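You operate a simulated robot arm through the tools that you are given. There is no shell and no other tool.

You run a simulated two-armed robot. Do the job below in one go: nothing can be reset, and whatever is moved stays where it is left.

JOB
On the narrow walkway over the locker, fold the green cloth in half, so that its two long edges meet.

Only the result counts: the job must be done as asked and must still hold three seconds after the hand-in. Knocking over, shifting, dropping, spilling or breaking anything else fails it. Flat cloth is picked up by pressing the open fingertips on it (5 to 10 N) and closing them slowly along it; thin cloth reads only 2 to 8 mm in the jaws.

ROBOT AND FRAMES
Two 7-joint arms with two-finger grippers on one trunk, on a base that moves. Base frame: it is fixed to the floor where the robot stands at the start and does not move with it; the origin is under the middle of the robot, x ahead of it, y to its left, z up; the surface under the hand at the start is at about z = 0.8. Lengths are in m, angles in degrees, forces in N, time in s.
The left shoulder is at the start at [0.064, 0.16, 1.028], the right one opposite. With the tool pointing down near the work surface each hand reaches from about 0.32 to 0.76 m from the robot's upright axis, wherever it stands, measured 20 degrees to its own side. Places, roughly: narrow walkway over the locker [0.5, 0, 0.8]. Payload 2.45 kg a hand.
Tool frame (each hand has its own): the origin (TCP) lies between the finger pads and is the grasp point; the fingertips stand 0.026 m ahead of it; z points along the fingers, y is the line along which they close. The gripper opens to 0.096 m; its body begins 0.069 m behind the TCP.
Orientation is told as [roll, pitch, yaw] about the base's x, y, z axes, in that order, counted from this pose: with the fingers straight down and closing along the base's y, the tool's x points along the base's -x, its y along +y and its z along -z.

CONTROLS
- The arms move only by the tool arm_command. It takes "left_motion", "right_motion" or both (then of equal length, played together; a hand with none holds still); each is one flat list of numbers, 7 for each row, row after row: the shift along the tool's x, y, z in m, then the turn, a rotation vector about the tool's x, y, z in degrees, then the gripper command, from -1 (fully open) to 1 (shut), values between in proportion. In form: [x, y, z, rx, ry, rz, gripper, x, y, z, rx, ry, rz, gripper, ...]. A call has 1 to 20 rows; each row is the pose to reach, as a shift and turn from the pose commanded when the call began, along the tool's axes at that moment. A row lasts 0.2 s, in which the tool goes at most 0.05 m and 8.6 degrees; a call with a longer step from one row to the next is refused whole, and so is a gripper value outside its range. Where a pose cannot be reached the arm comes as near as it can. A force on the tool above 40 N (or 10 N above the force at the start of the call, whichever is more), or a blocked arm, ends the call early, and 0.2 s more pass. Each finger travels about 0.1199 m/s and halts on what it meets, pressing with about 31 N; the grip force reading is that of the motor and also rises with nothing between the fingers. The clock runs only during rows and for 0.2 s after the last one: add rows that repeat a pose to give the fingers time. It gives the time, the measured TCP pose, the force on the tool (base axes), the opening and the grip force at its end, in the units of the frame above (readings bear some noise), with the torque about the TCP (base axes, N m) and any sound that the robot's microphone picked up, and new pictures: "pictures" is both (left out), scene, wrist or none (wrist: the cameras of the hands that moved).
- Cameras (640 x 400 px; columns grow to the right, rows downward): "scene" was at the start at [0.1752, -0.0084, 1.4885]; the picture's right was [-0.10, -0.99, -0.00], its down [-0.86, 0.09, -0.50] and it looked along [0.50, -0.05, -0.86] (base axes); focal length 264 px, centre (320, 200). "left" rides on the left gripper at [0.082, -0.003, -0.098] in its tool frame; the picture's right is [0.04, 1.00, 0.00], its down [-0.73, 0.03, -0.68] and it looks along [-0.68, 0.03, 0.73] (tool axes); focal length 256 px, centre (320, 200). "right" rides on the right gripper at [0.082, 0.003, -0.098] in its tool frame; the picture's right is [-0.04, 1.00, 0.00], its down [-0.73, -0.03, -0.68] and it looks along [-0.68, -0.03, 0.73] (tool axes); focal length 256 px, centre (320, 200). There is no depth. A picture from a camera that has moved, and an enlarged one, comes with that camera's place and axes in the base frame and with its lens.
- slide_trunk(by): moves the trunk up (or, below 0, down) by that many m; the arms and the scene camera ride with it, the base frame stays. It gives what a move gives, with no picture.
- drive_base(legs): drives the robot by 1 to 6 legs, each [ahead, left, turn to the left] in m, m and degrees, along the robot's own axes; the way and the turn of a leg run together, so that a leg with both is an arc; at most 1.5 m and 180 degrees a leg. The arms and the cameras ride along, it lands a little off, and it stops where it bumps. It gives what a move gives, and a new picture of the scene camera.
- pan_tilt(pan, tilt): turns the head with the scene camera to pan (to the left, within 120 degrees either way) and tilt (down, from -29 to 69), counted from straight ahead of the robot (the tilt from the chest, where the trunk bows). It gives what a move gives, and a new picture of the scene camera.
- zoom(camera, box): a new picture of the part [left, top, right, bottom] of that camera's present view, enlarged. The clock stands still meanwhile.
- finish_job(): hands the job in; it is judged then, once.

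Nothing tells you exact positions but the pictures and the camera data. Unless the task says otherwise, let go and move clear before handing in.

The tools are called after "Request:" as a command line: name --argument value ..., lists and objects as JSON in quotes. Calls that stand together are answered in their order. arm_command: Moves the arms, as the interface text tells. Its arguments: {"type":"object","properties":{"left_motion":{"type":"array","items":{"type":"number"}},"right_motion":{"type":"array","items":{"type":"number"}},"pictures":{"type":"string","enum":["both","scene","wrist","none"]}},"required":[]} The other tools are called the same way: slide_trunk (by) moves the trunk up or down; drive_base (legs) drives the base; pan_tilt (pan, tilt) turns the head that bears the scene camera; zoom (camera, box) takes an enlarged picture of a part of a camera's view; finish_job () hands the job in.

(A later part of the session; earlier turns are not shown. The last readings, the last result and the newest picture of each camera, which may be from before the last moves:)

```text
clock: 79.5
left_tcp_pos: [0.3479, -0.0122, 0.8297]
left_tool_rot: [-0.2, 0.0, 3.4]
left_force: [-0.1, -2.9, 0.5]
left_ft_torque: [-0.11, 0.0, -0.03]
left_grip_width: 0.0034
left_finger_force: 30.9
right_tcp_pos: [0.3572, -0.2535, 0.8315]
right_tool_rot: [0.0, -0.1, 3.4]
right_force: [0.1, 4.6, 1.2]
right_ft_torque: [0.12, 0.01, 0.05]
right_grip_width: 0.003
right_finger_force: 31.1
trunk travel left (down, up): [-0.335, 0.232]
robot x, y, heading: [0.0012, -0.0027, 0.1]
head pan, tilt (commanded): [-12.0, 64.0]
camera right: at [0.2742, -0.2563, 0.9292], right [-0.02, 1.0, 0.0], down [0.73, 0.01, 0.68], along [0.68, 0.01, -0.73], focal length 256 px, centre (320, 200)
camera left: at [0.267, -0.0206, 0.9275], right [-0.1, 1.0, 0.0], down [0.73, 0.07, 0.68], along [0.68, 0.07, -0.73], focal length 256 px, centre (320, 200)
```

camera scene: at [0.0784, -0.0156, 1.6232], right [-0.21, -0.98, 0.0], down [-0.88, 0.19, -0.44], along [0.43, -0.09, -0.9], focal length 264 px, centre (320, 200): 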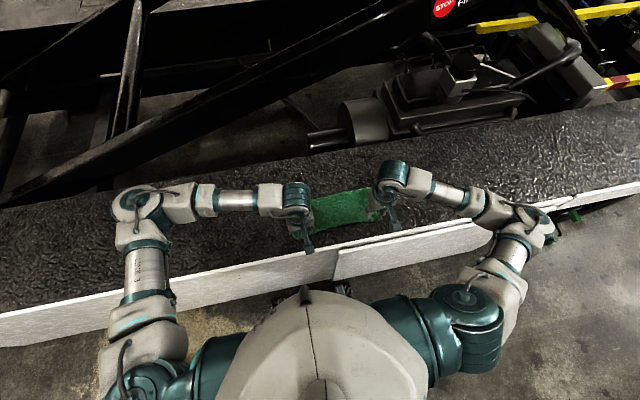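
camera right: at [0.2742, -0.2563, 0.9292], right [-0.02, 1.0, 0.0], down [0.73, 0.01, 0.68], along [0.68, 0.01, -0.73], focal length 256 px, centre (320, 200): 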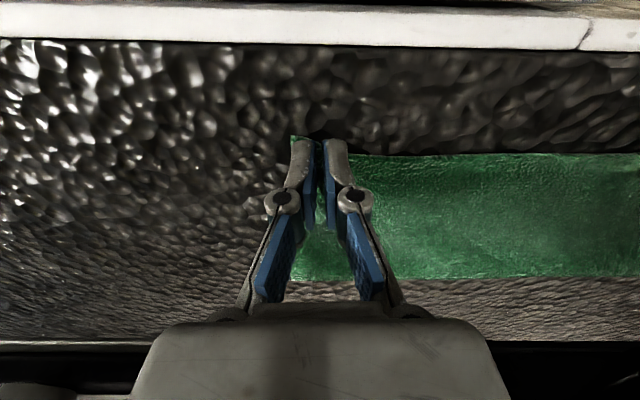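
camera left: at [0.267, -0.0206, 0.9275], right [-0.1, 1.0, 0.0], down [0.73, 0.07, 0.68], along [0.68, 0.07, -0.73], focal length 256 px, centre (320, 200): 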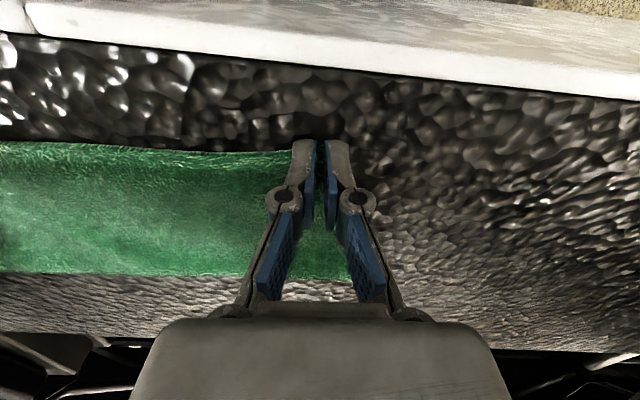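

Both jaws hold firmly at about 3 mm. I'll lift the top layer and carry it forward past the fold line, so the fold re-lays farther out.

Request:
arm_command --left_motion '[-0.002, 0, -0.01, 0, 0, 0, 1, -0.004, 0, -0.02, 0, 0, 0, 1, -0.009, 0, -0.03, 0, 0, 0, 1, -0.014, 0, -0.04, 0, 0, 0, 1, -0.022, 0, -0.05, 0, 0, 0, 1, -0.03, 0, -0.058, 0, 0, 0, 1, -0.04, 0, -0.066, 0, 0, 0, 1, -0.05, 0, -0.073, 0, 0, 0, 1, -0.061, 0, -0.079, 0, 0, 0, 1, -0.072, 0, -0.083, 0, 0, 0, 1, -0.085, 0, -0.086, 0, 0, 0, 1, -0.097, 0, -0.088, 0, 0, 0, 1, -0.11, 0, -0.088, 0, 0, 0, 1, -0.122, 0, -0.087, 0, 0, 0, 1, -0.134, 0, -0.084, 0, 0, 0, 1, -0.145, 0, -0.08, 0, 0, 0, 1, -0.156, 0, -0.074, 0, 0, 0, 1, -0.168, 0, -0.066, 0, 0, 0, 1, -0.18, 0, -0.055, 0, 0, 0, 1, -0.188, 0, -0.045, 0, 0, 0, 1]' --right_motion '[-0.002, 0, -0.01, 0, 0, 0, 1, -0.004, 0, -0.02, 0, 0, 0, 1, -0.009, 0, -0.03, 0, 0, 0, 1, -0.014, 0, -0.04, 0, 0, 0, 1, -0.022, 0, -0.05, 0, 0, 0, 1, -0.03, 0, -0.058, 0, 0, 0, 1, -0.04, 0, -0.066, 0, 0, 0, 1, -0.05, 0, -0.073, 0, 0, 0, 1, -0.061, 0, -0.079, 0, 0, 0, 1, -0.072, 0, -0.083, 0, 0, 0, 1, -0.085, 0, -0.086, 0, 0, 0, 1, -0.097, 0, -0.088, 0, 0, 0, 1, -0.11, 0, -0.088, 0, 0, 0, 1, -0.122, 0, -0.087, 0, 0, 0, 1, -0.134, 0, -0.084, 0, 0, 0, 1, -0.145, 0, -0.08, 0, 0, 0, 1, -0.156, 0, -0.074, 0, 0, 0, 1, -0.168, 0, -0.066, 0, 0, 0, 1, -0.18, 0, -0.055, 0, 0, 0, 1, -0.188, 0, -0.045, 0, 0, 0, 1]'

Request:
zoom --camera "scene" --box '[270, 165, 400, 245]'

```text
clock: 83.7
left_tcp_pos: [0.5359, -0.0014, 0.8749]
left_tool_rot: [0.0, 0.1, 3.4]
left_force: [0.0, -3.1, 0.2]
left_ft_torque: [-0.11, 0.01, -0.05]
left_grip_width: 0.0037
left_finger_force: 31.5
right_tcp_pos: [0.5445, -0.2427, 0.8758]
right_tool_rot: [0.0, 0.0, 3.4]
right_force: [0.0, 3.8, 0.1]
right_ft_torque: [0.05, 0.04, 0.03]
right_grip_width: 0.0033
right_finger_force: 31.3
trunk travel left (down, up): [-0.335, 0.232]
robot x, y, heading: [0.0005, -0.0013, 0.2]
head pan, tilt (commanded): [-12.0, 64.0]
camera scene: at [0.0815, -0.015, 1.623], right [-0.21, -0.98, 0.0], down [-0.88, 0.19, -0.43], along [0.42, -0.09, -0.9], focal length 264 px, centre (320, 200)
camera right: at [0.462, -0.2453, 0.974], right [-0.02, 1.0, 0.0], down [0.73, 0.01, 0.68], along [0.68, 0.01, -0.73], focal length 256 px, centre (320, 200)
camera left: at [0.4553, -0.0098, 0.9718], right [-0.1, 1.0, 0.0], down [0.73, 0.07, 0.68], along [0.67, 0.07, -0.74], focal length 256 px, centre (320, 200)
```

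scene: 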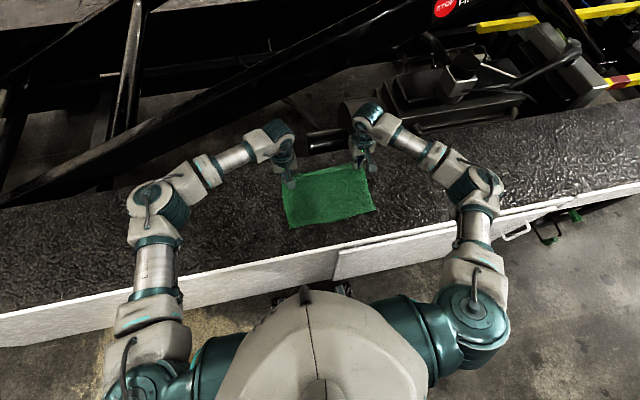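
right: 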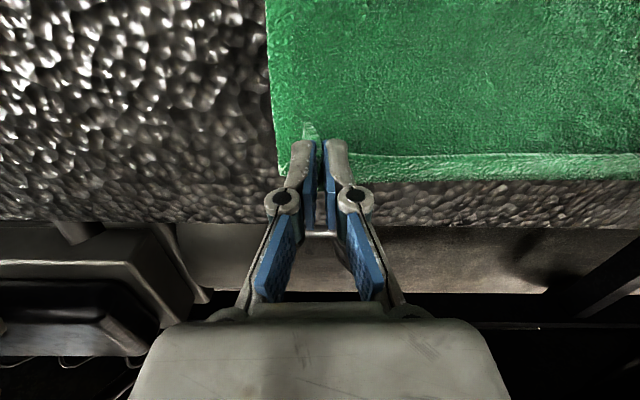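
left: 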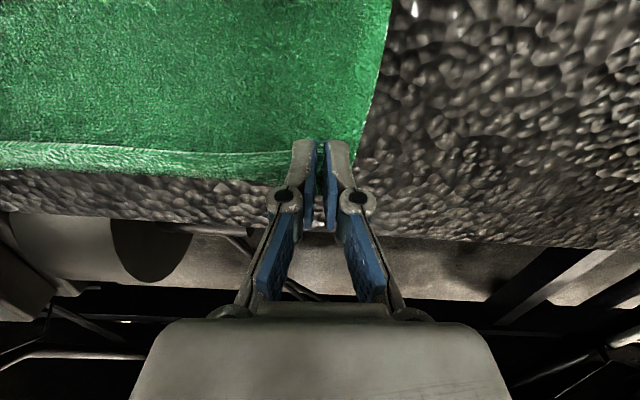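

```text
4.92 times, centred on (335, 205) of scene
camera zoom: at [0.0815, -0.015, 1.623], right [-0.21, -0.98, 0.0], down [-0.88, 0.19, -0.43], along [0.42, -0.09, -0.9], focal length 1297 px, centre (246, 175)
```

zoom: 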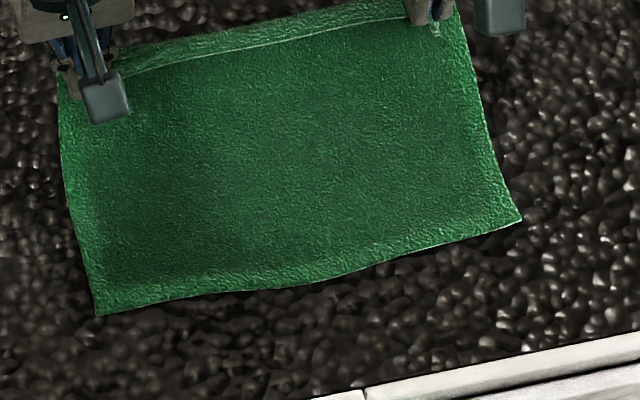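

The lower layer shifted forward about 1 cm during that move. That's fine, because I'll align to wherever its near edge is now. Next I'll lower the hands and roll the edge back low, stopping to look before the final placing.

Request:
arm_command --left_motion '[0, 0, 0.01, 0, 0, 0, 1, 0.005, 0, 0.018, 0, 0, 0, 1, 0.012, 0.0002, 0.022, 0, 0, 0, 1, 0.02, 0.0004, 0.022, 0, 0, 0, 1, 0.028, 0.0006, 0.022, 0, 0, 0, 1, 0.036, 0.0008, 0.022, 0, 0, 0, 1, 0.044, 0.001, 0.022, 0, 0, 0, 1, 0.052, 0.0012, 0.022, 0, 0, 0, 1, 0.06, 0.0014, 0.022, 0, 0, 0, 1, 0.068, 0.0016, 0.022, 0, 0, 0, 1, 0.076, 0.0018, 0.022, 0, 0, 0, 1, 0.084, 0.002, 0.022, 0, 0, 0, 1, 0.084, 0.002, 0.022, 0, 0, 0, 1]' --right_motion '[0, 0, 0.01, 0, 0, 0, 1, 0.005, 0, 0.018, 0, 0, 0, 1, 0.012, 0, 0.022, 0, 0, 0, 1, 0.02, 0, 0.022, 0, 0, 0, 1, 0.028, 0, 0.022, 0, 0, 0, 1, 0.036, 0, 0.022, 0, 0, 0, 1, 0.044, 0, 0.022, 0, 0, 0, 1, 0.052, 0, 0.022, 0, 0, 0, 1, 0.06, 0, 0.022, 0, 0, 0, 1, 0.068, 0, 0.022, 0, 0, 0, 1, 0.076, 0, 0.022, 0, 0, 0, 1, 0.084, 0, 0.022, 0, 0, 0, 1, 0.084, 0, 0.022, 0, 0, 0, 1]'

Request:
zoom --camera "scene" --box '[270, 165, 400, 245]'

```text
clock: 86.5
left_tcp_pos: [0.453, -0.0048, 0.8517]
left_tool_rot: [0.0, 0.1, 3.4]
left_force: [-0.1, -5.9, -0.6]
left_ft_torque: [-0.15, 0.02, -0.1]
left_grip_width: 0.0038
left_finger_force: 31.4
right_tcp_pos: [0.4619, -0.2473, 0.8539]
right_tool_rot: [0.1, 0.0, 3.3]
right_force: [0.7, 6.2, 0.3]
right_ft_torque: [0.14, -0.03, 0.04]
right_grip_width: 0.0031
right_finger_force: 31.0
trunk travel left (down, up): [-0.335, 0.232]
robot x, y, heading: [-0.0003, -0.0021, 0.1]
head pan, tilt (commanded): [-12.0, 64.0]
camera scene: at [0.0801, -0.0152, 1.6231], right [-0.21, -0.98, 0.0], down [-0.88, 0.19, -0.43], along [0.42, -0.09, -0.9], focal length 264 px, centre (320, 200)
camera right: at [0.3787, -0.2506, 0.9518], right [-0.02, 1.0, 0.0], down [0.73, 0.01, 0.68], along [0.68, 0.01, -0.73], focal length 256 px, centre (320, 200)
camera left: at [0.3718, -0.0129, 0.9491], right [-0.1, 1.0, 0.0], down [0.73, 0.07, 0.68], along [0.67, 0.07, -0.73], focal length 256 px, centre (320, 200)
```

scene: 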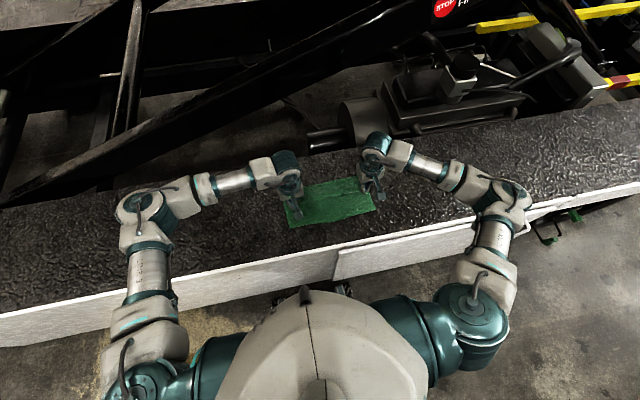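
right: 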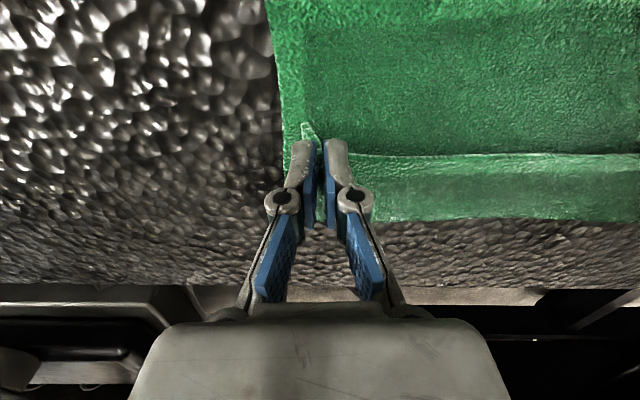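
left: 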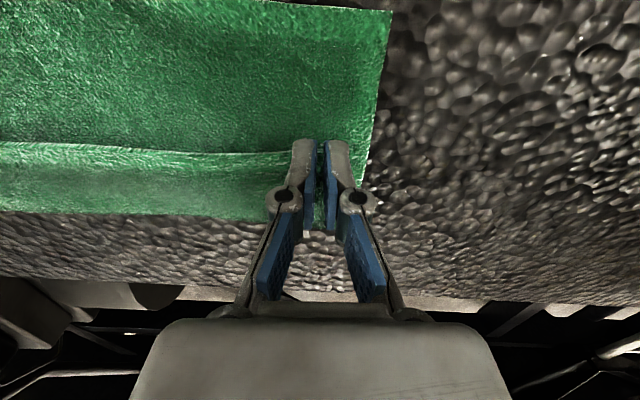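

```text
4.92 times, centred on (335, 205) of scene
camera zoom: at [0.0801, -0.0152, 1.6231], right [-0.21, -0.98, 0.0], down [-0.88, 0.19, -0.43], along [0.42, -0.09, -0.9], focal length 1297 px, centre (246, 175)
```

zoom: 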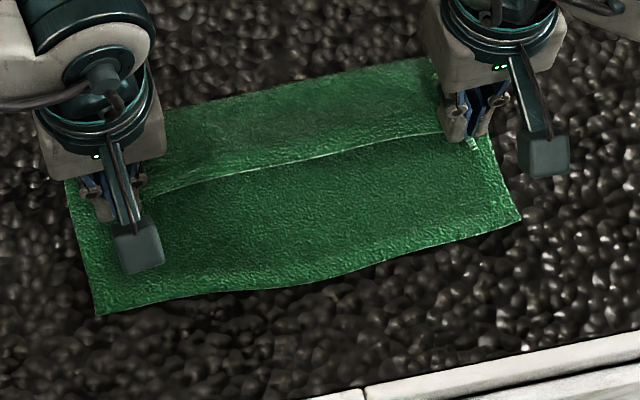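

This is rolling over cleanly: the fold is well out and the edge strip faces the right way. The lower near edge measures about 0.386 (left), 0.376 (middle) and 0.391 (right), so I'll bring the top edge down onto it.

Request:
arm_command --left_motion '[0.0085, -0.0003, 0.002, 0, 0, 0, 1, 0.017, -0.0006, 0.004, 0, 0, 0, 1, 0.0255, -0.0009, 0.006, 0, 0, 0, 1, 0.034, -0.0012, 0.008, 0, 0, 0, 1, 0.0425, -0.0015, 0.01, 0, 0, 0, 1, 0.051, -0.0018, 0.012, 0, 0, 0, 1, 0.0595, -0.002, 0.0135, 0, 0, 0, 1, 0.068, -0.002, 0.0147, 0, 0, 0, 1, 0.068, -0.002, 0.0147, 0, 0, 0, 1]' --right_motion '[0.0088, 0.0001, 0.0025, 0, 0, 0, 1, 0.0175, 0.0002, 0.005, 0, 0, 0, 1, 0.0263, 0.0004, 0.0075, 0, 0, 0, 1, 0.035, 0.0006, 0.01, 0, 0, 0, 1, 0.0438, 0.0007, 0.012, 0, 0, 0, 1, 0.0525, 0.0008, 0.014, 0, 0, 0, 1, 0.0613, 0.0009, 0.0155, 0, 0, 0, 1, 0.07, 0.001, 0.0169, 0, 0, 0, 1, 0.07, 0.001, 0.0169, 0, 0, 0, 1]'

Request:
zoom --camera "scene" --box '[270, 165, 400, 245]'

Request:
zoom --camera "left" --box '[180, 60, 420, 210]'

Request:
zoom --camera "right" --box '[220, 60, 460, 210]'

```text
clock: 88.5
left_tcp_pos: [0.3834, -0.0113, 0.8369]
left_tool_rot: [0.0, 0.2, 3.4]
left_force: [-0.3, -4.8, 0.1]
left_ft_torque: [-0.14, 0.0, -0.02]
left_grip_width: 0.0035
left_finger_force: 30.6
right_tcp_pos: [0.3897, -0.2526, 0.8367]
right_tool_rot: [0.1, -0.1, 3.4]
right_force: [-0.4, 4.7, 0.2]
right_ft_torque: [0.09, 0.0, 0.05]
right_grip_width: 0.0036
right_finger_force: 30.0
trunk travel left (down, up): [-0.335, 0.232]
robot x, y, heading: [-0.0012, -0.0005, -0.1]
head pan, tilt (commanded): [-12.0, 64.0]
camera scene: at [0.0794, -0.0153, 1.6231], right [-0.21, -0.98, 0.0], down [-0.88, 0.19, -0.43], along [0.43, -0.09, -0.9], focal length 264 px, centre (320, 200)
camera right: at [0.3078, -0.2541, 0.9347], right [-0.02, 1.0, 0.0], down [0.73, 0.01, 0.68], along [0.68, 0.01, -0.73], focal length 256 px, centre (320, 200)
camera left: at [0.3034, -0.0178, 0.935], right [-0.1, 1.0, 0.0], down [0.73, 0.07, 0.68], along [0.67, 0.07, -0.73], focal length 256 px, centre (320, 200)
```

scene: 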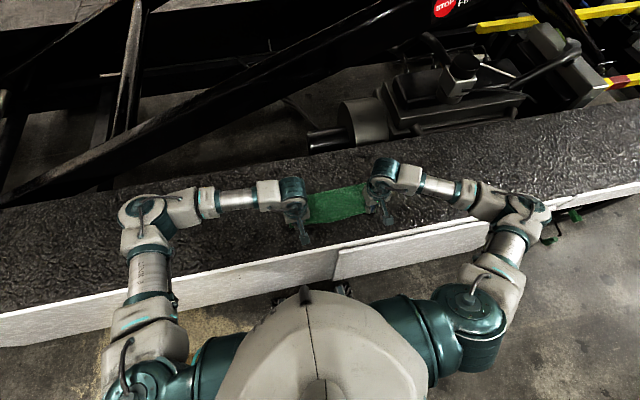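
right: 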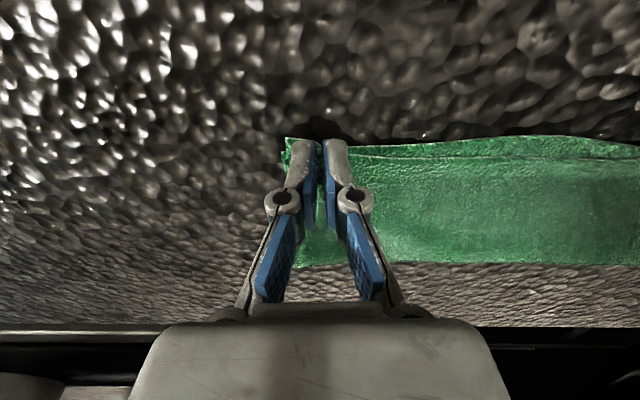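
left: 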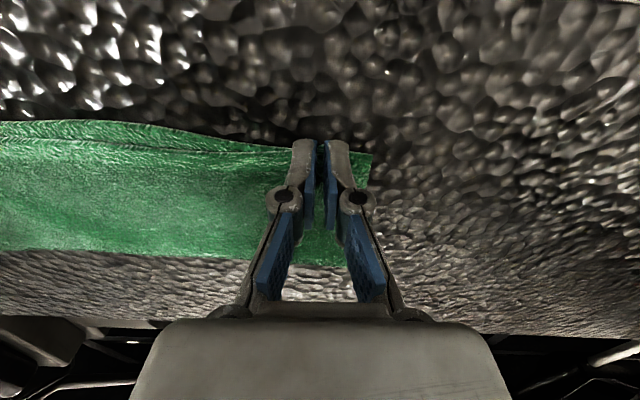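

```text
4.92 times, centred on (335, 205) of scene
camera zoom: at [0.0794, -0.0153, 1.6231], right [-0.21, -0.98, 0.0], down [-0.88, 0.19, -0.43], along [0.43, -0.09, -0.9], focal length 1297 px, centre (246, 175)
```

zoom: 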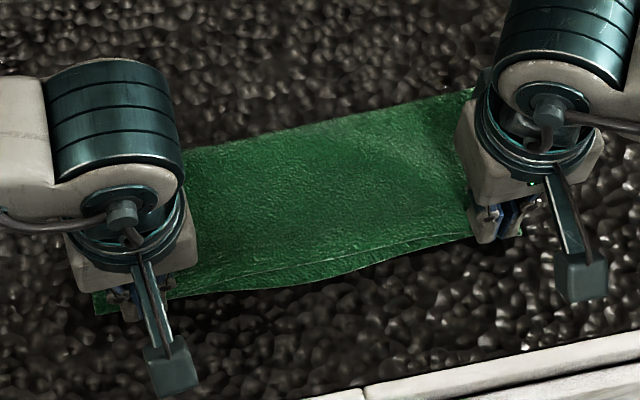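

```text
2.67 times, centred on (300, 135) of left
camera zoom: at [0.3034, -0.0178, 0.935], right [-0.1, 1.0, 0.0], down [0.73, 0.07, 0.68], along [0.67, 0.07, -0.73], focal length 683 px, centre (373, 373)
```

zoom: 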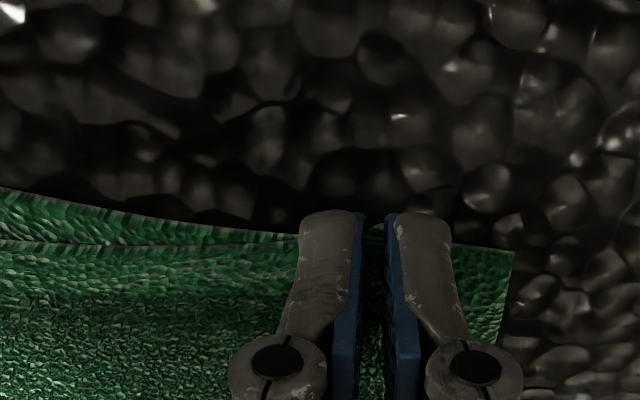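

```text
2.67 times, centred on (340, 135) of right
camera zoom: at [0.3078, -0.2541, 0.9347], right [-0.02, 1.0, 0.0], down [0.73, 0.01, 0.68], along [0.68, 0.01, -0.73], focal length 683 px, centre (267, 373)
```

zoom: 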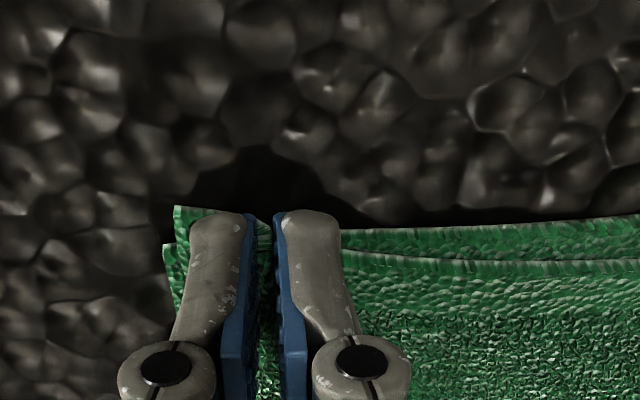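

The top edge lies right along the lower near edge: about level at the hands, roughly 1 cm short in the middle. I'll draw it back 5 mm more, relax the sideways tension and touch down.

Request:
arm_command --left_motion '[0.0025, -0.001, 0, 0, 0, 0, 1, 0.005, -0.0025, 0.001, 0, 0, 0, 1, 0.005, -0.0025, 0.0025, 0, 0, 0, 1, 0.005, -0.0025, 0.0035, 0, 0, 0, 1, 0.005, -0.0025, 0.0035, 0, 0, 0, 1]' --right_motion '[0.003, 0.001, 0, 0, 0, 0, 1, 0.006, 0.0025, 0.001, 0, 0, 0, 1, 0.006, 0.0025, 0.0025, 0, 0, 0, 1, 0.006, 0.0025, 0.0035, 0, 0, 0, 1, 0.006, 0.0025, 0.0035, 0, 0, 0, 1]'

Request:
zoom --camera "scene" --box '[270, 165, 400, 245]'

Request:
zoom --camera "left" --box '[0, 60, 420, 260]'

Request:
zoom --camera "right" --box '[220, 60, 640, 260]'

```text
clock: 89.7
left_tcp_pos: [0.3802, -0.0137, 0.834]
left_tool_rot: [0.0, 0.0, 3.4]
left_force: [-0.2, -0.7, 0.4]
left_ft_torque: [-0.05, -0.02, -0.01]
left_grip_width: 0.0036
left_finger_force: 30.7
right_tcp_pos: [0.3833, -0.2504, 0.8327]
right_tool_rot: [-0.1, -0.1, 3.4]
right_force: [-0.7, 0.7, 3.3]
right_ft_torque: [0.07, -0.02, 0.0]
right_grip_width: 0.0035
right_finger_force: 33.1
trunk travel left (down, up): [-0.335, 0.232]
robot x, y, heading: [-0.0027, -0.0009, -0.1]
head pan, tilt (commanded): [-12.0, 64.0]
camera scene: at [0.0786, -0.0152, 1.6232], right [-0.21, -0.98, 0.0], down [-0.88, 0.19, -0.43], along [0.43, -0.09, -0.9], focal length 264 px, centre (320, 200)
camera right: at [0.3016, -0.2517, 0.9309], right [-0.02, 1.0, 0.0], down [0.73, 0.01, 0.68], along [0.68, 0.01, -0.73], focal length 256 px, centre (320, 200)
camera left: at [0.2985, -0.0209, 0.9313], right [-0.1, 1.0, 0.0], down [0.73, 0.07, 0.68], along [0.68, 0.07, -0.73], focal length 256 px, centre (320, 200)
```

scene: 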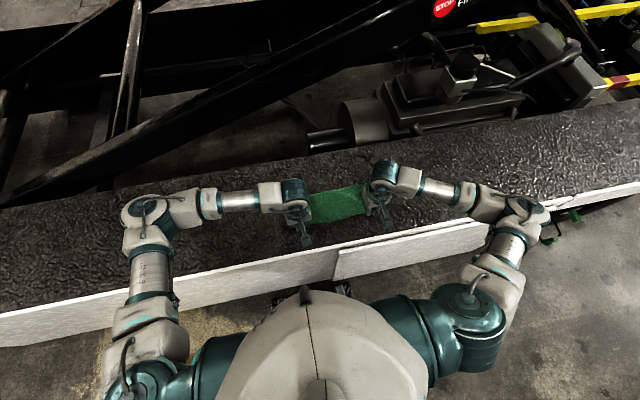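
right: 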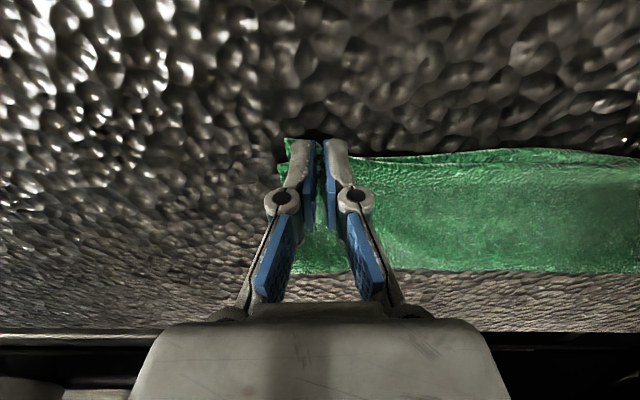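
left: 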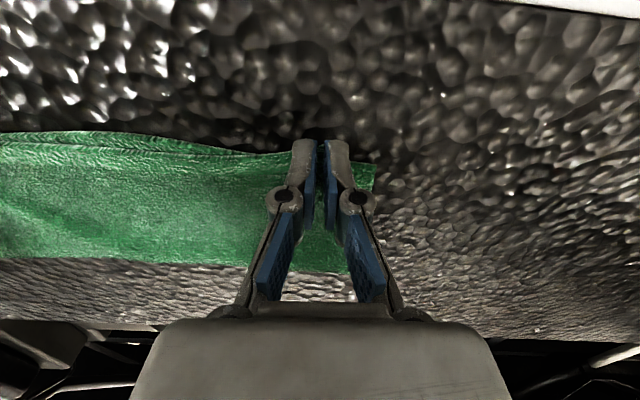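

```text
4.92 times, centred on (335, 205) of scene
camera zoom: at [0.0786, -0.0152, 1.6232], right [-0.21, -0.98, 0.0], down [-0.88, 0.19, -0.43], along [0.43, -0.09, -0.9], focal length 1297 px, centre (246, 175)
```

zoom: 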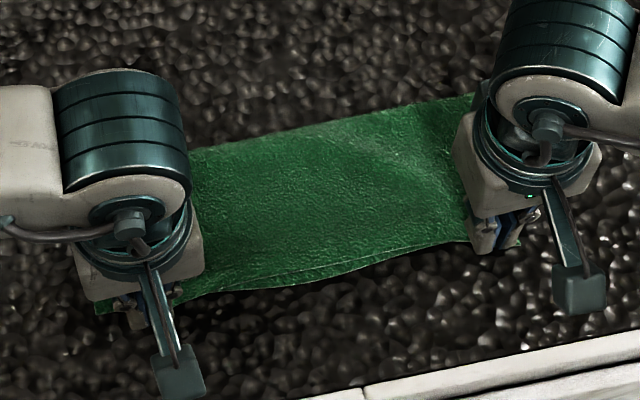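

```text
1.52 times, centred on (210, 160) of left
camera zoom: at [0.2985, -0.0209, 0.9313], right [-0.1, 1.0, 0.0], down [0.73, 0.07, 0.68], along [0.68, 0.07, -0.73], focal length 390 px, centre (488, 261)
```

zoom: 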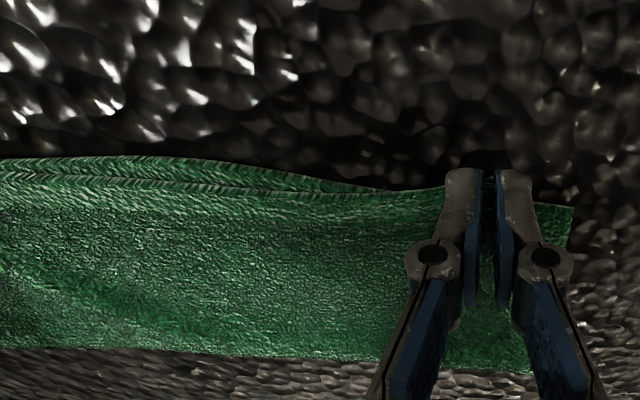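

```text
1.52 times, centred on (430, 160) of right
camera zoom: at [0.3016, -0.2517, 0.9309], right [-0.02, 1.0, 0.0], down [0.73, 0.01, 0.68], along [0.68, 0.01, -0.73], focal length 390 px, centre (152, 261)
```

zoom: 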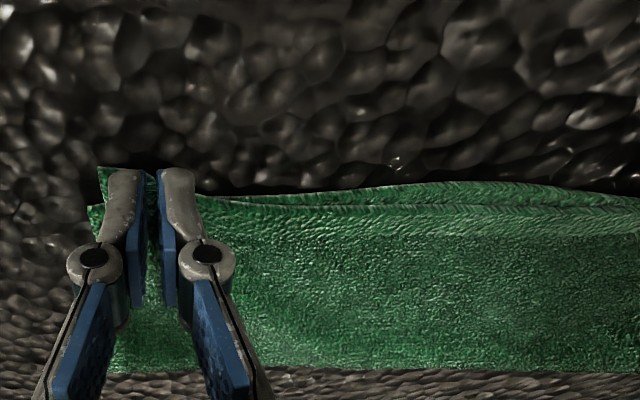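

The two edges now meet within about a centimetre all along. I'll release slowly and lift straight up.

Request:
arm_command --left_motion '[0, 0, 0.001, 0, 0, 0, 0.95, 0, 0, 0.001, 0, 0, 0, 0.88, 0, 0, 0.001, 0, 0, 0, 0.8, 0, 0, 0.001, 0, 0, 0, 0.7, 0, 0, 0.001, 0, 0, 0, 0.6, 0, 0, 0.001, 0, 0, 0, 0.5, 0, 0, 0, 0, 0, 0, 0.4, 0, 0, 0, 0, 0, 0, 0.4, 0, 0, -0.008, 0, 0, 0, 0.4, 0, 0, -0.02, 0, 0, 0, 0.4, 0, 0, -0.035, 0, 0, 0, 0.4, 0, 0, -0.06, 0, 0, 0, 0.4, 0, 0, -0.09, 0, 0, 0, 0.4, 0, 0, -0.09, 0, 0, 0, 0.4]' --right_motion '[0, 0, 0, 0, 0, 0, 0.95, 0, 0, 0, 0, 0, 0, 0.88, 0, 0, 0, 0, 0, 0, 0.8, 0, 0, 0, 0, 0, 0, 0.7, 0, 0, 0, 0, 0, 0, 0.6, 0, 0, 0, 0, 0, 0, 0.5, 0, 0, -0.001, 0, 0, 0, 0.4, 0, 0, -0.001, 0, 0, 0, 0.4, 0, 0, -0.009, 0, 0, 0, 0.4, 0, 0, -0.021, 0, 0, 0, 0.4, 0, 0, -0.036, 0, 0, 0, 0.4, 0, 0, -0.06, 0, 0, 0, 0.4, 0, 0, -0.09, 0, 0, 0, 0.4, 0, 0, -0.09, 0, 0, 0, 0.4]'

Request:
zoom --camera "scene" --box '[270, 165, 400, 245]'

Request:
zoom --camera "left" --box '[0, 20, 420, 260]'

Request:
zoom --camera "right" --box '[220, 20, 640, 260]'

```text
clock: 92.7
left_tcp_pos: [0.3804, -0.0135, 0.9261]
left_tool_rot: [0.0, 0.1, 3.4]
left_force: [-0.6, 0.4, -0.7]
left_ft_torque: [0.0, 0.04, -0.03]
left_grip_width: 0.0288
left_finger_force: 0.1
right_tcp_pos: [0.385, -0.25, 0.9215]
right_tool_rot: [0.0, 0.0, 3.3]
right_force: [0.3, -0.3, -0.7]
right_ft_torque: [-0.03, -0.01, 0.01]
right_grip_width: 0.0287
right_finger_force: 0.2
trunk travel left (down, up): [-0.335, 0.232]
robot x, y, heading: [-0.0019, 0.0015, -0.0]
head pan, tilt (commanded): [-12.0, 64.0]
camera scene: at [0.0796, -0.0154, 1.6231], right [-0.21, -0.98, 0.0], down [-0.88, 0.19, -0.43], along [0.42, -0.09, -0.9], focal length 264 px, centre (320, 200)
camera right: at [0.3022, -0.2522, 1.0209], right [-0.02, 1.0, 0.0], down [0.73, 0.01, 0.68], along [0.68, 0.01, -0.73], focal length 256 px, centre (320, 200)
camera left: at [0.2993, -0.0212, 1.0232], right [-0.1, 1.0, 0.0], down [0.73, 0.07, 0.68], along [0.67, 0.07, -0.74], focal length 256 px, centre (320, 200)
```

scene: 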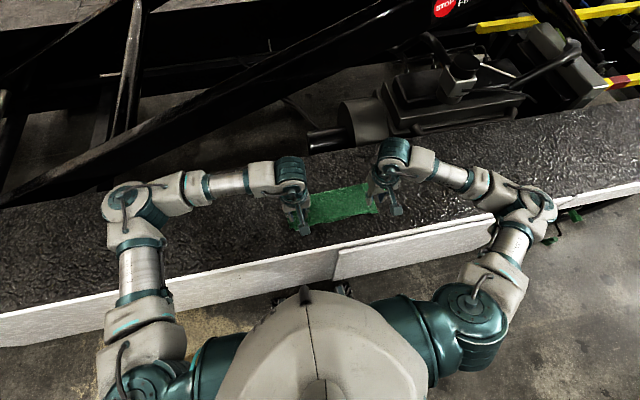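
right: 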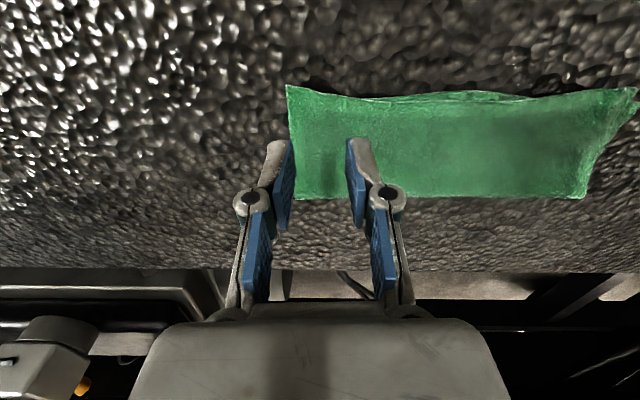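
left: 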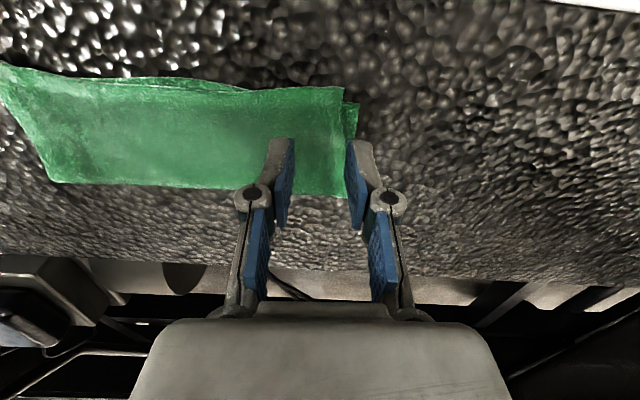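

```text
4.92 times, centred on (335, 205) of scene
camera zoom: at [0.0796, -0.0154, 1.6231], right [-0.21, -0.98, 0.0], down [-0.88, 0.19, -0.43], along [0.42, -0.09, -0.9], focal length 1297 px, centre (246, 175)
```

zoom: 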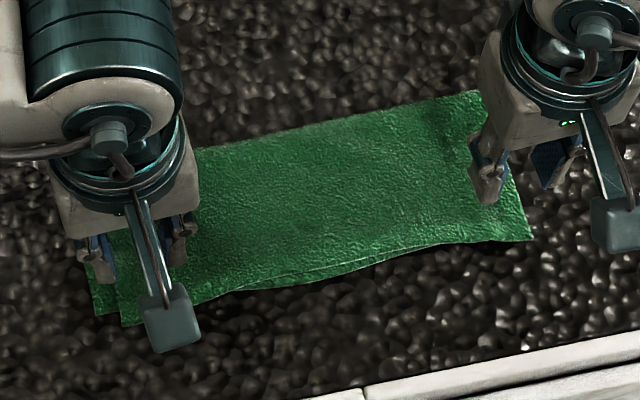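

```text
1.52 times, centred on (210, 140) of left
camera zoom: at [0.2993, -0.0212, 1.0232], right [-0.1, 1.0, 0.0], down [0.73, 0.07, 0.68], along [0.67, 0.07, -0.74], focal length 390 px, centre (488, 291)
```

zoom: 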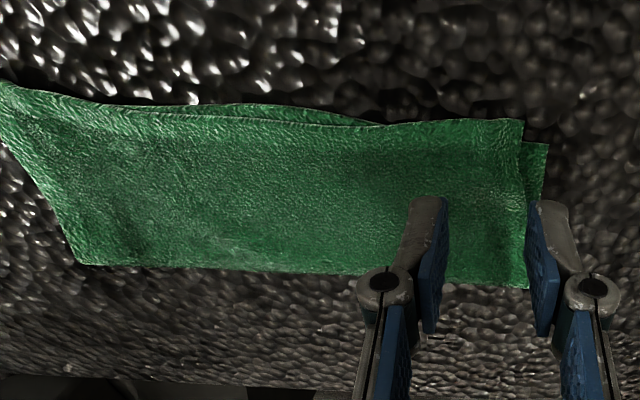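

```text
1.52 times, centred on (430, 140) of right
camera zoom: at [0.3022, -0.2522, 1.0209], right [-0.02, 1.0, 0.0], down [0.73, 0.01, 0.68], along [0.68, 0.01, -0.73], focal length 390 px, centre (152, 291)
```

zoom: 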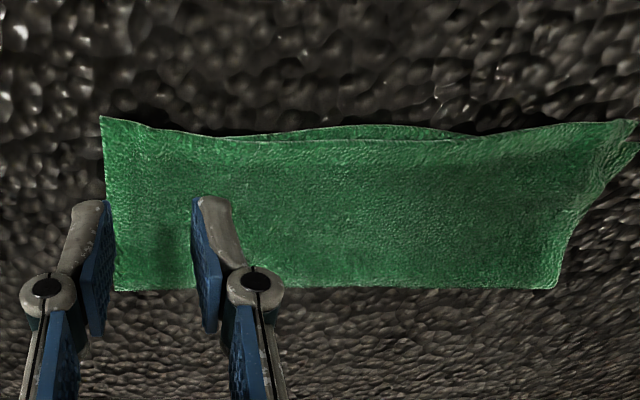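

The fold looks good: the edges meet in the middle, with the top corners overshooting by perhaps 1 to 1.5 cm. I'll move the hands aside for an unobstructed measurement.

Request:
arm_command --left_motion '[0, 0.02, -0.02, 0, 0, 0, 0.25, 0, 0.05, -0.03, 0, 0, 0, 0.25, 0, 0.08, -0.03, 0, 0, 0, 0.25, 0, 0.08, -0.03, 0, 0, 0, 0.25]' --right_motion '[0, -0.02, -0.02, 0, 0, 0, 0.25, 0, -0.05, -0.03, 0, 0, 0, 0.25, 0, -0.08, -0.03, 0, 0, 0, 0.25, 0, -0.08, -0.03, 0, 0, 0, 0.25]'

Request:
zoom --camera "scene" --box '[280, 175, 395, 245]'

Request:
zoom --camera "left" --box '[60, 20, 320, 200]'

Request:
zoom --camera "right" --box '[320, 20, 580, 200]'

```text
clock: 93.7
left_tcp_pos: [0.3748, 0.0681, 0.956]
left_tool_rot: [0.0, 0.1, 3.3]
left_force: [0.2, 0.6, -0.1]
left_ft_torque: [0.0, -0.02, -0.06]
left_grip_width: 0.0359
left_finger_force: 0.1
right_tcp_pos: [0.3887, -0.3307, 0.9519]
right_tool_rot: [0.1, 0.0, 3.4]
right_force: [-0.2, -0.5, 0.3]
right_ft_torque: [-0.02, 0.0, 0.02]
right_grip_width: 0.0359
right_finger_force: 0.0
trunk travel left (down, up): [-0.335, 0.232]
robot x, y, heading: [-0.0007, -0.0015, -0.0]
head pan, tilt (commanded): [-12.0, 64.0]
camera scene: at [0.0792, -0.0149, 1.6231], right [-0.21, -0.98, 0.0], down [-0.88, 0.19, -0.43], along [0.43, -0.09, -0.9], focal length 264 px, centre (320, 200)
camera right: at [0.3062, -0.3324, 1.051], right [-0.02, 1.0, 0.0], down [0.73, 0.01, 0.68], along [0.68, 0.01, -0.73], focal length 256 px, centre (320, 200)
camera left: at [0.294, 0.0604, 1.0529], right [-0.1, 1.0, 0.0], down [0.73, 0.07, 0.68], along [0.67, 0.07, -0.74], focal length 256 px, centre (320, 200)
```

scene: 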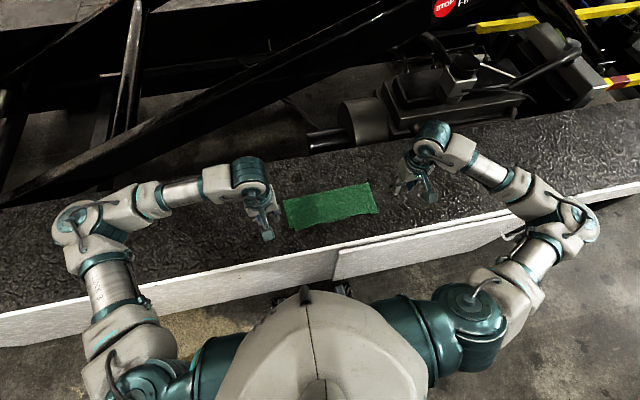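
right: 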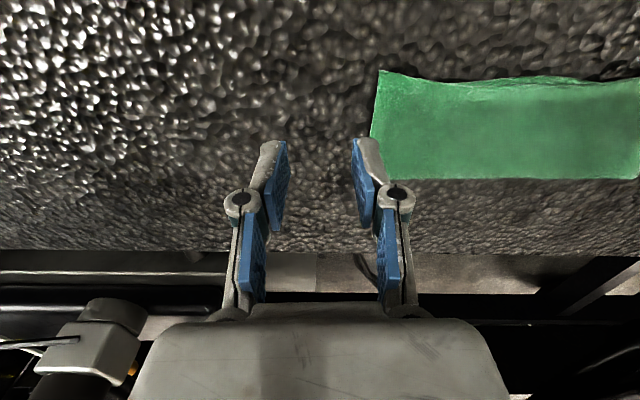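
left: 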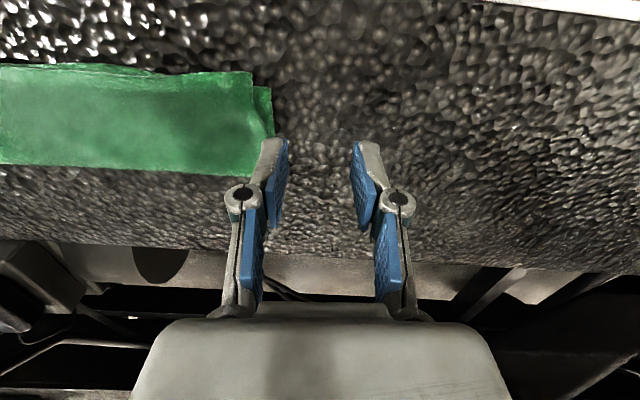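

```text
5.57 times, centred on (338, 210) of scene
camera zoom: at [0.0792, -0.0149, 1.6231], right [-0.21, -0.98, 0.0], down [-0.88, 0.19, -0.43], along [0.43, -0.09, -0.9], focal length 1466 px, centre (223, 144)
```

zoom: 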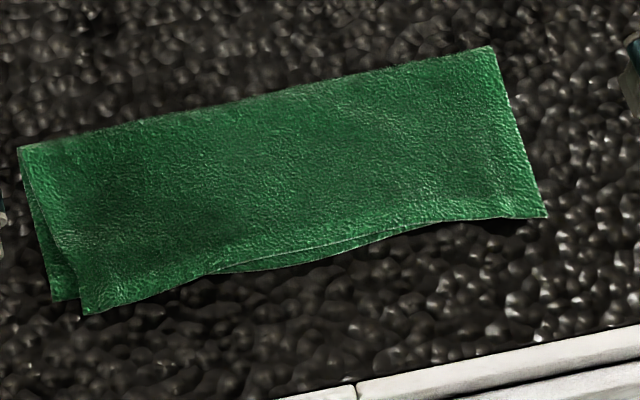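

```text
2.22 times, centred on (190, 110) of left
camera zoom: at [0.294, 0.0604, 1.0529], right [-0.1, 1.0, 0.0], down [0.73, 0.07, 0.68], along [0.67, 0.07, -0.74], focal length 569 px, centre (609, 400)
```

zoom: 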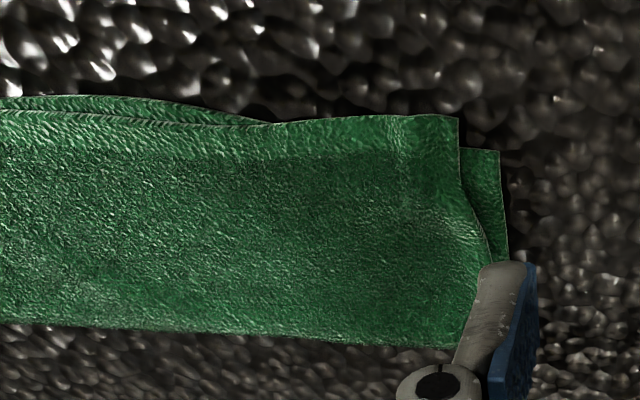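

```text
2.22 times, centred on (450, 110) of right
camera zoom: at [0.3062, -0.3324, 1.051], right [-0.02, 1.0, 0.0], down [0.73, 0.01, 0.68], along [0.68, 0.01, -0.73], focal length 569 px, centre (31, 400)
```

zoom: 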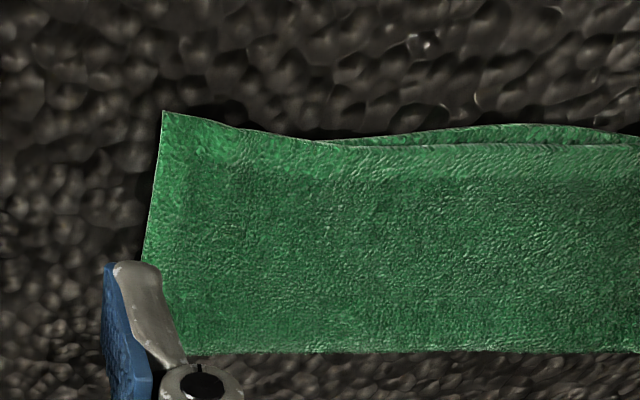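

The top layer overshoots at the corners by about 1.5 cm, the middle is within 5 mm, and the left top corner sits about 2 cm too far in sideways. I'll tidy that: pin the right end with closed fingertips while the left hand re-pinches the left corner and draws it out.

Request:
arm_command --left_motion '[0.0012, -0.014, 0, 0, 0, 0, 0.25, 0.0024, -0.028, 0, 0, 0, 0, 0.25, 0.0036, -0.042, 0.01, 0, 0, 0, 0.25, 0.0048, -0.056, 0.03, 0, 0, 0, 0.25, 0.006, -0.07, 0.05, 0, 0, 0, 0.25, 0.0073, -0.0843, 0.07, 0, 0, 0, 0.25, 0.0073, -0.0843, 0.086, 0, 0, 0, 0.25, 0.0073, -0.0843, 0.086, 0, 0, 0, 0.25]' --right_motion '[-0.0026, 0.012, 0, 0, 0, 0, 0.6, -0.0052, 0.024, 0, 0, 0, 0, 1, -0.0078, 0.036, 0.01, 0, 0, 0, 1, -0.0104, 0.048, 0.03, 0, 0, 0, 1, -0.013, 0.06, 0.05, 0, 0, 0, 1, -0.0156, 0.0719, 0.07, 0, 0, 0, 1, -0.0156, 0.0719, 0.082, 0, 0, 0, 1, -0.0156, 0.0719, 0.082, 0, 0, 0, 1]' --pictures "wrist"

Request:
zoom --camera "left" --box '[200, 20, 440, 170]'

Request:
zoom --camera "right" --box '[200, 20, 440, 170]'

```text
clock: 95.5
left_tcp_pos: [0.3717, -0.0172, 0.8675]
left_tool_rot: [0.0, 0.0, 3.4]
left_force: [0.1, 0.3, -0.7]
left_ft_torque: [0.0, -0.01, -0.02]
left_grip_width: 0.0359
left_finger_force: 0.1
right_tcp_pos: [0.4012, -0.2572, 0.8707]
right_tool_rot: [0.0, 0.0, 3.4]
right_force: [0.0, -0.5, -0.4]
right_ft_torque: [-0.01, 0.0, -0.02]
right_grip_width: 0.0
right_finger_force: 28.5
trunk travel left (down, up): [-0.335, 0.232]
robot x, y, heading: [0.0003, -0.0006, 0.1]
head pan, tilt (commanded): [-12.0, 64.0]
camera right: at [0.3178, -0.2594, 0.9688], right [-0.02, 1.0, 0.0], down [0.73, 0.01, 0.68], along [0.68, 0.01, -0.73], focal length 256 px, centre (320, 200)
camera left: at [0.2909, -0.0253, 0.9661], right [-0.1, 1.0, 0.0], down [0.73, 0.07, 0.68], along [0.68, 0.07, -0.73], focal length 256 px, centre (320, 200)
```

right: 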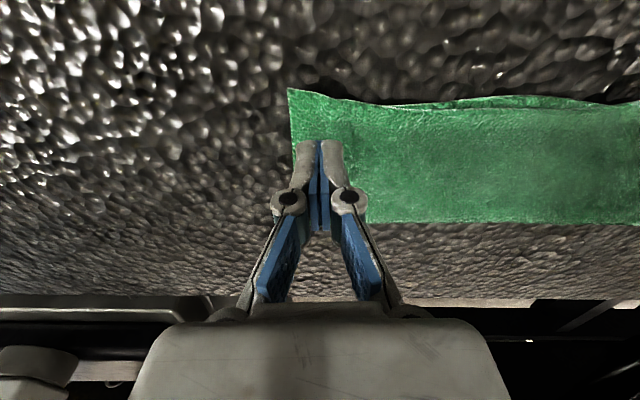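
left: 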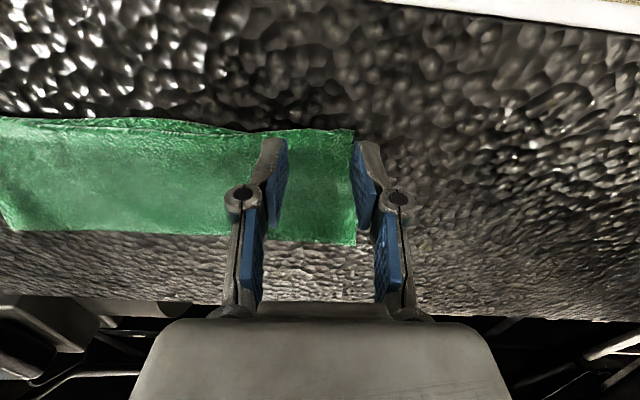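

```text
2.67 times, centred on (320, 95) of left
camera zoom: at [0.2909, -0.0253, 0.9661], right [-0.1, 1.0, 0.0], down [0.73, 0.07, 0.68], along [0.68, 0.07, -0.73], focal length 683 px, centre (320, 480)
```

zoom: 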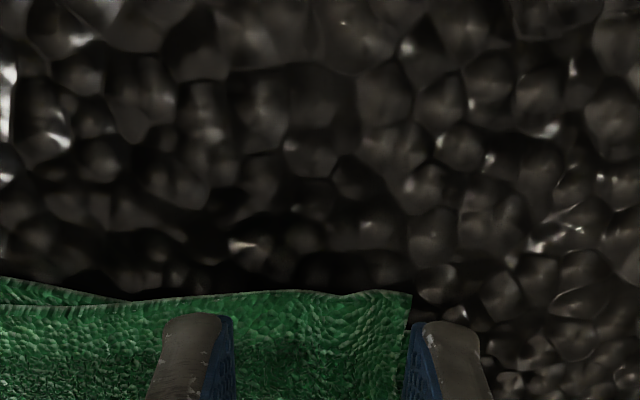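

```text
2.67 times, centred on (320, 95) of right
camera zoom: at [0.3178, -0.2594, 0.9688], right [-0.02, 1.0, 0.0], down [0.73, 0.01, 0.68], along [0.68, 0.01, -0.73], focal length 683 px, centre (320, 480)
```

zoom: 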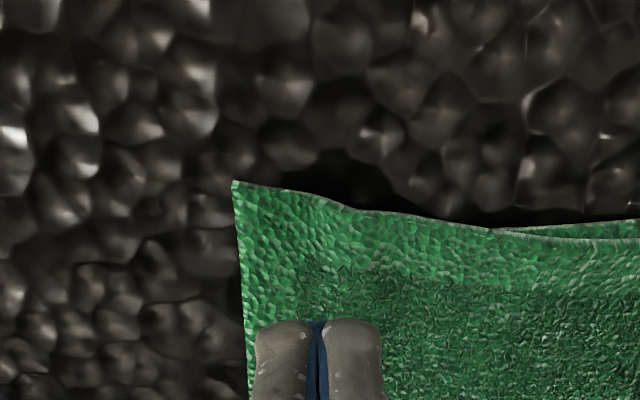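

Request:
arm_command --left_motion '[-0.001, 0.0015, 0.012, 0, 0, 0, 0.25, -0.0015, 0.003, 0.024, 0, 0, 0, 0.25, -0.0015, 0.003, 0.034, 0, 0, 0, 0.25, -0.0015, 0.003, 0.038, 0, 0, 0, 0.25, -0.0015, 0.003, 0.0395, 0, 0, 0, 0.25, -0.0015, 0.003, 0.0395, 0, 0, 0, 0.25]' --right_motion '[0, 0, 0.012, 0, 0, 0, 1, 0, 0, 0.024, 0, 0, 0, 1, 0, 0, 0.03, 0, 0, 0, 1, 0, 0, 0.033, 0, 0, 0, 1, 0, 0, 0.035, 0, 0, 0, 1, 0, 0, 0.035, 0, 0, 0, 1]' --pictures "wrist"

Request:
zoom --camera "left" --box '[220, 100, 420, 225]'

```text
clock: 96.9
left_tcp_pos: [0.3743, -0.0147, 0.8299]
left_tool_rot: [0.0, 0.0, 3.5]
left_force: [0.0, -0.1, 4.5]
left_ft_torque: [-0.02, -0.07, 0.02]
left_grip_width: 0.0362
left_finger_force: 0.0
right_tcp_pos: [0.4005, -0.2574, 0.8355]
right_tool_rot: [0.0, -0.1, 3.4]
right_force: [0.1, -0.1, -0.5]
right_ft_torque: [0.0, -0.03, 0.01]
right_grip_width: 0.0
right_finger_force: 28.4
trunk travel left (down, up): [-0.335, 0.232]
robot x, y, heading: [0.0013, -0.0008, 0.1]
head pan, tilt (commanded): [-12.0, 64.0]
camera right: at [0.3184, -0.2589, 0.9345], right [-0.02, 1.0, 0.0], down [0.73, 0.01, 0.68], along [0.68, 0.01, -0.73], focal length 256 px, centre (320, 200)
camera left: at [0.293, -0.0225, 0.9274], right [-0.1, 1.0, 0.0], down [0.73, 0.07, 0.68], along [0.68, 0.07, -0.73], focal length 256 px, centre (320, 200)
```

right: 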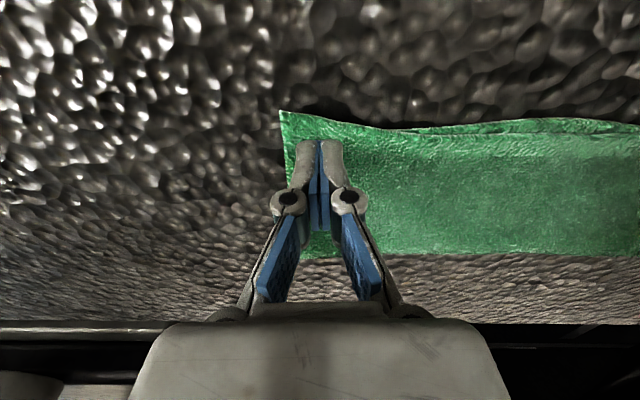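
left: 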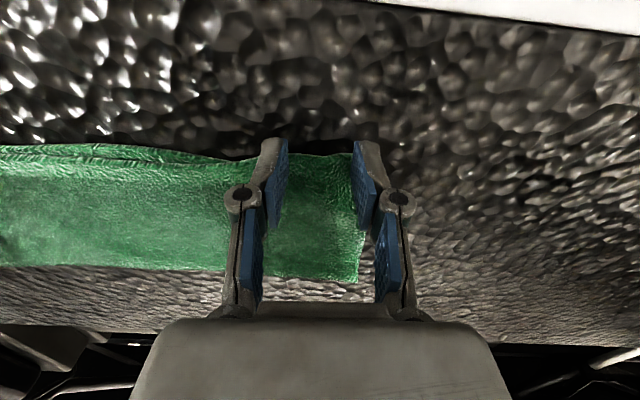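

```text
3.20 times, centred on (320, 162) of left
camera zoom: at [0.293, -0.0225, 0.9274], right [-0.1, 1.0, 0.0], down [0.73, 0.07, 0.68], along [0.68, 0.07, -0.73], focal length 819 px, centre (320, 320)
```

zoom: 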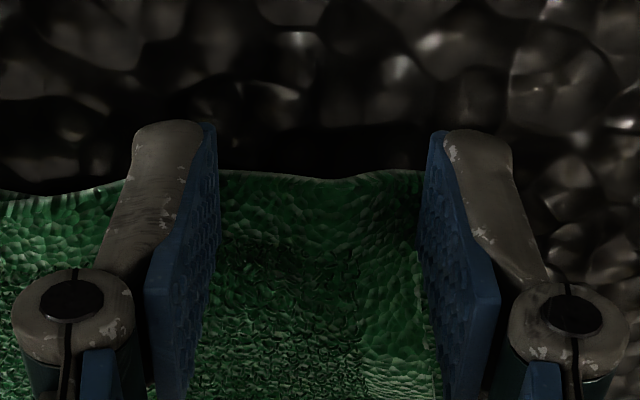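

Request:
arm_command --left_motion '[0.0015, 0, -0.001, 0, 0, 0, 0.25, 0.0015, 0, 0.0005, 0, 0, 0, 0.25, 0.0015, 0, 0.0012, 0, 0, 0, 0.25, 0.0015, 0, 0.0012, 0, 0, 0, 0.25]' --right_motion '[0, 0, 0.0015, 0, 0, 0, 1, 0, 0, 0.003, 0, 0, 0, 1, 0, 0, 0.004, 0, 0, 0, 1, 0, 0, 0.004, 0, 0, 0, 1]' --pictures "none"

```text
clock: 97.9
left_tcp_pos: [0.3731, -0.0156, 0.8286]
left_tool_rot: [0.0, 0.0, 3.4]
left_force: [2.5, -0.9, 9.8]
left_ft_torque: [-0.09, -0.17, 0.06]
left_grip_width: 0.0373
left_finger_force: 0.8
right_tcp_pos: [0.4006, -0.2576, 0.8316]
right_tool_rot: [0.0, -0.1, 3.4]
right_force: [1.0, 0.1, 1.9]
right_ft_torque: [-0.01, -0.04, -0.04]
right_grip_width: 0.0
right_finger_force: 28.7
trunk travel left (down, up): [-0.335, 0.232]
robot x, y, heading: [0.0006, 0.0018, 0.3]
head pan, tilt (commanded): [-12.0, 64.0]
```

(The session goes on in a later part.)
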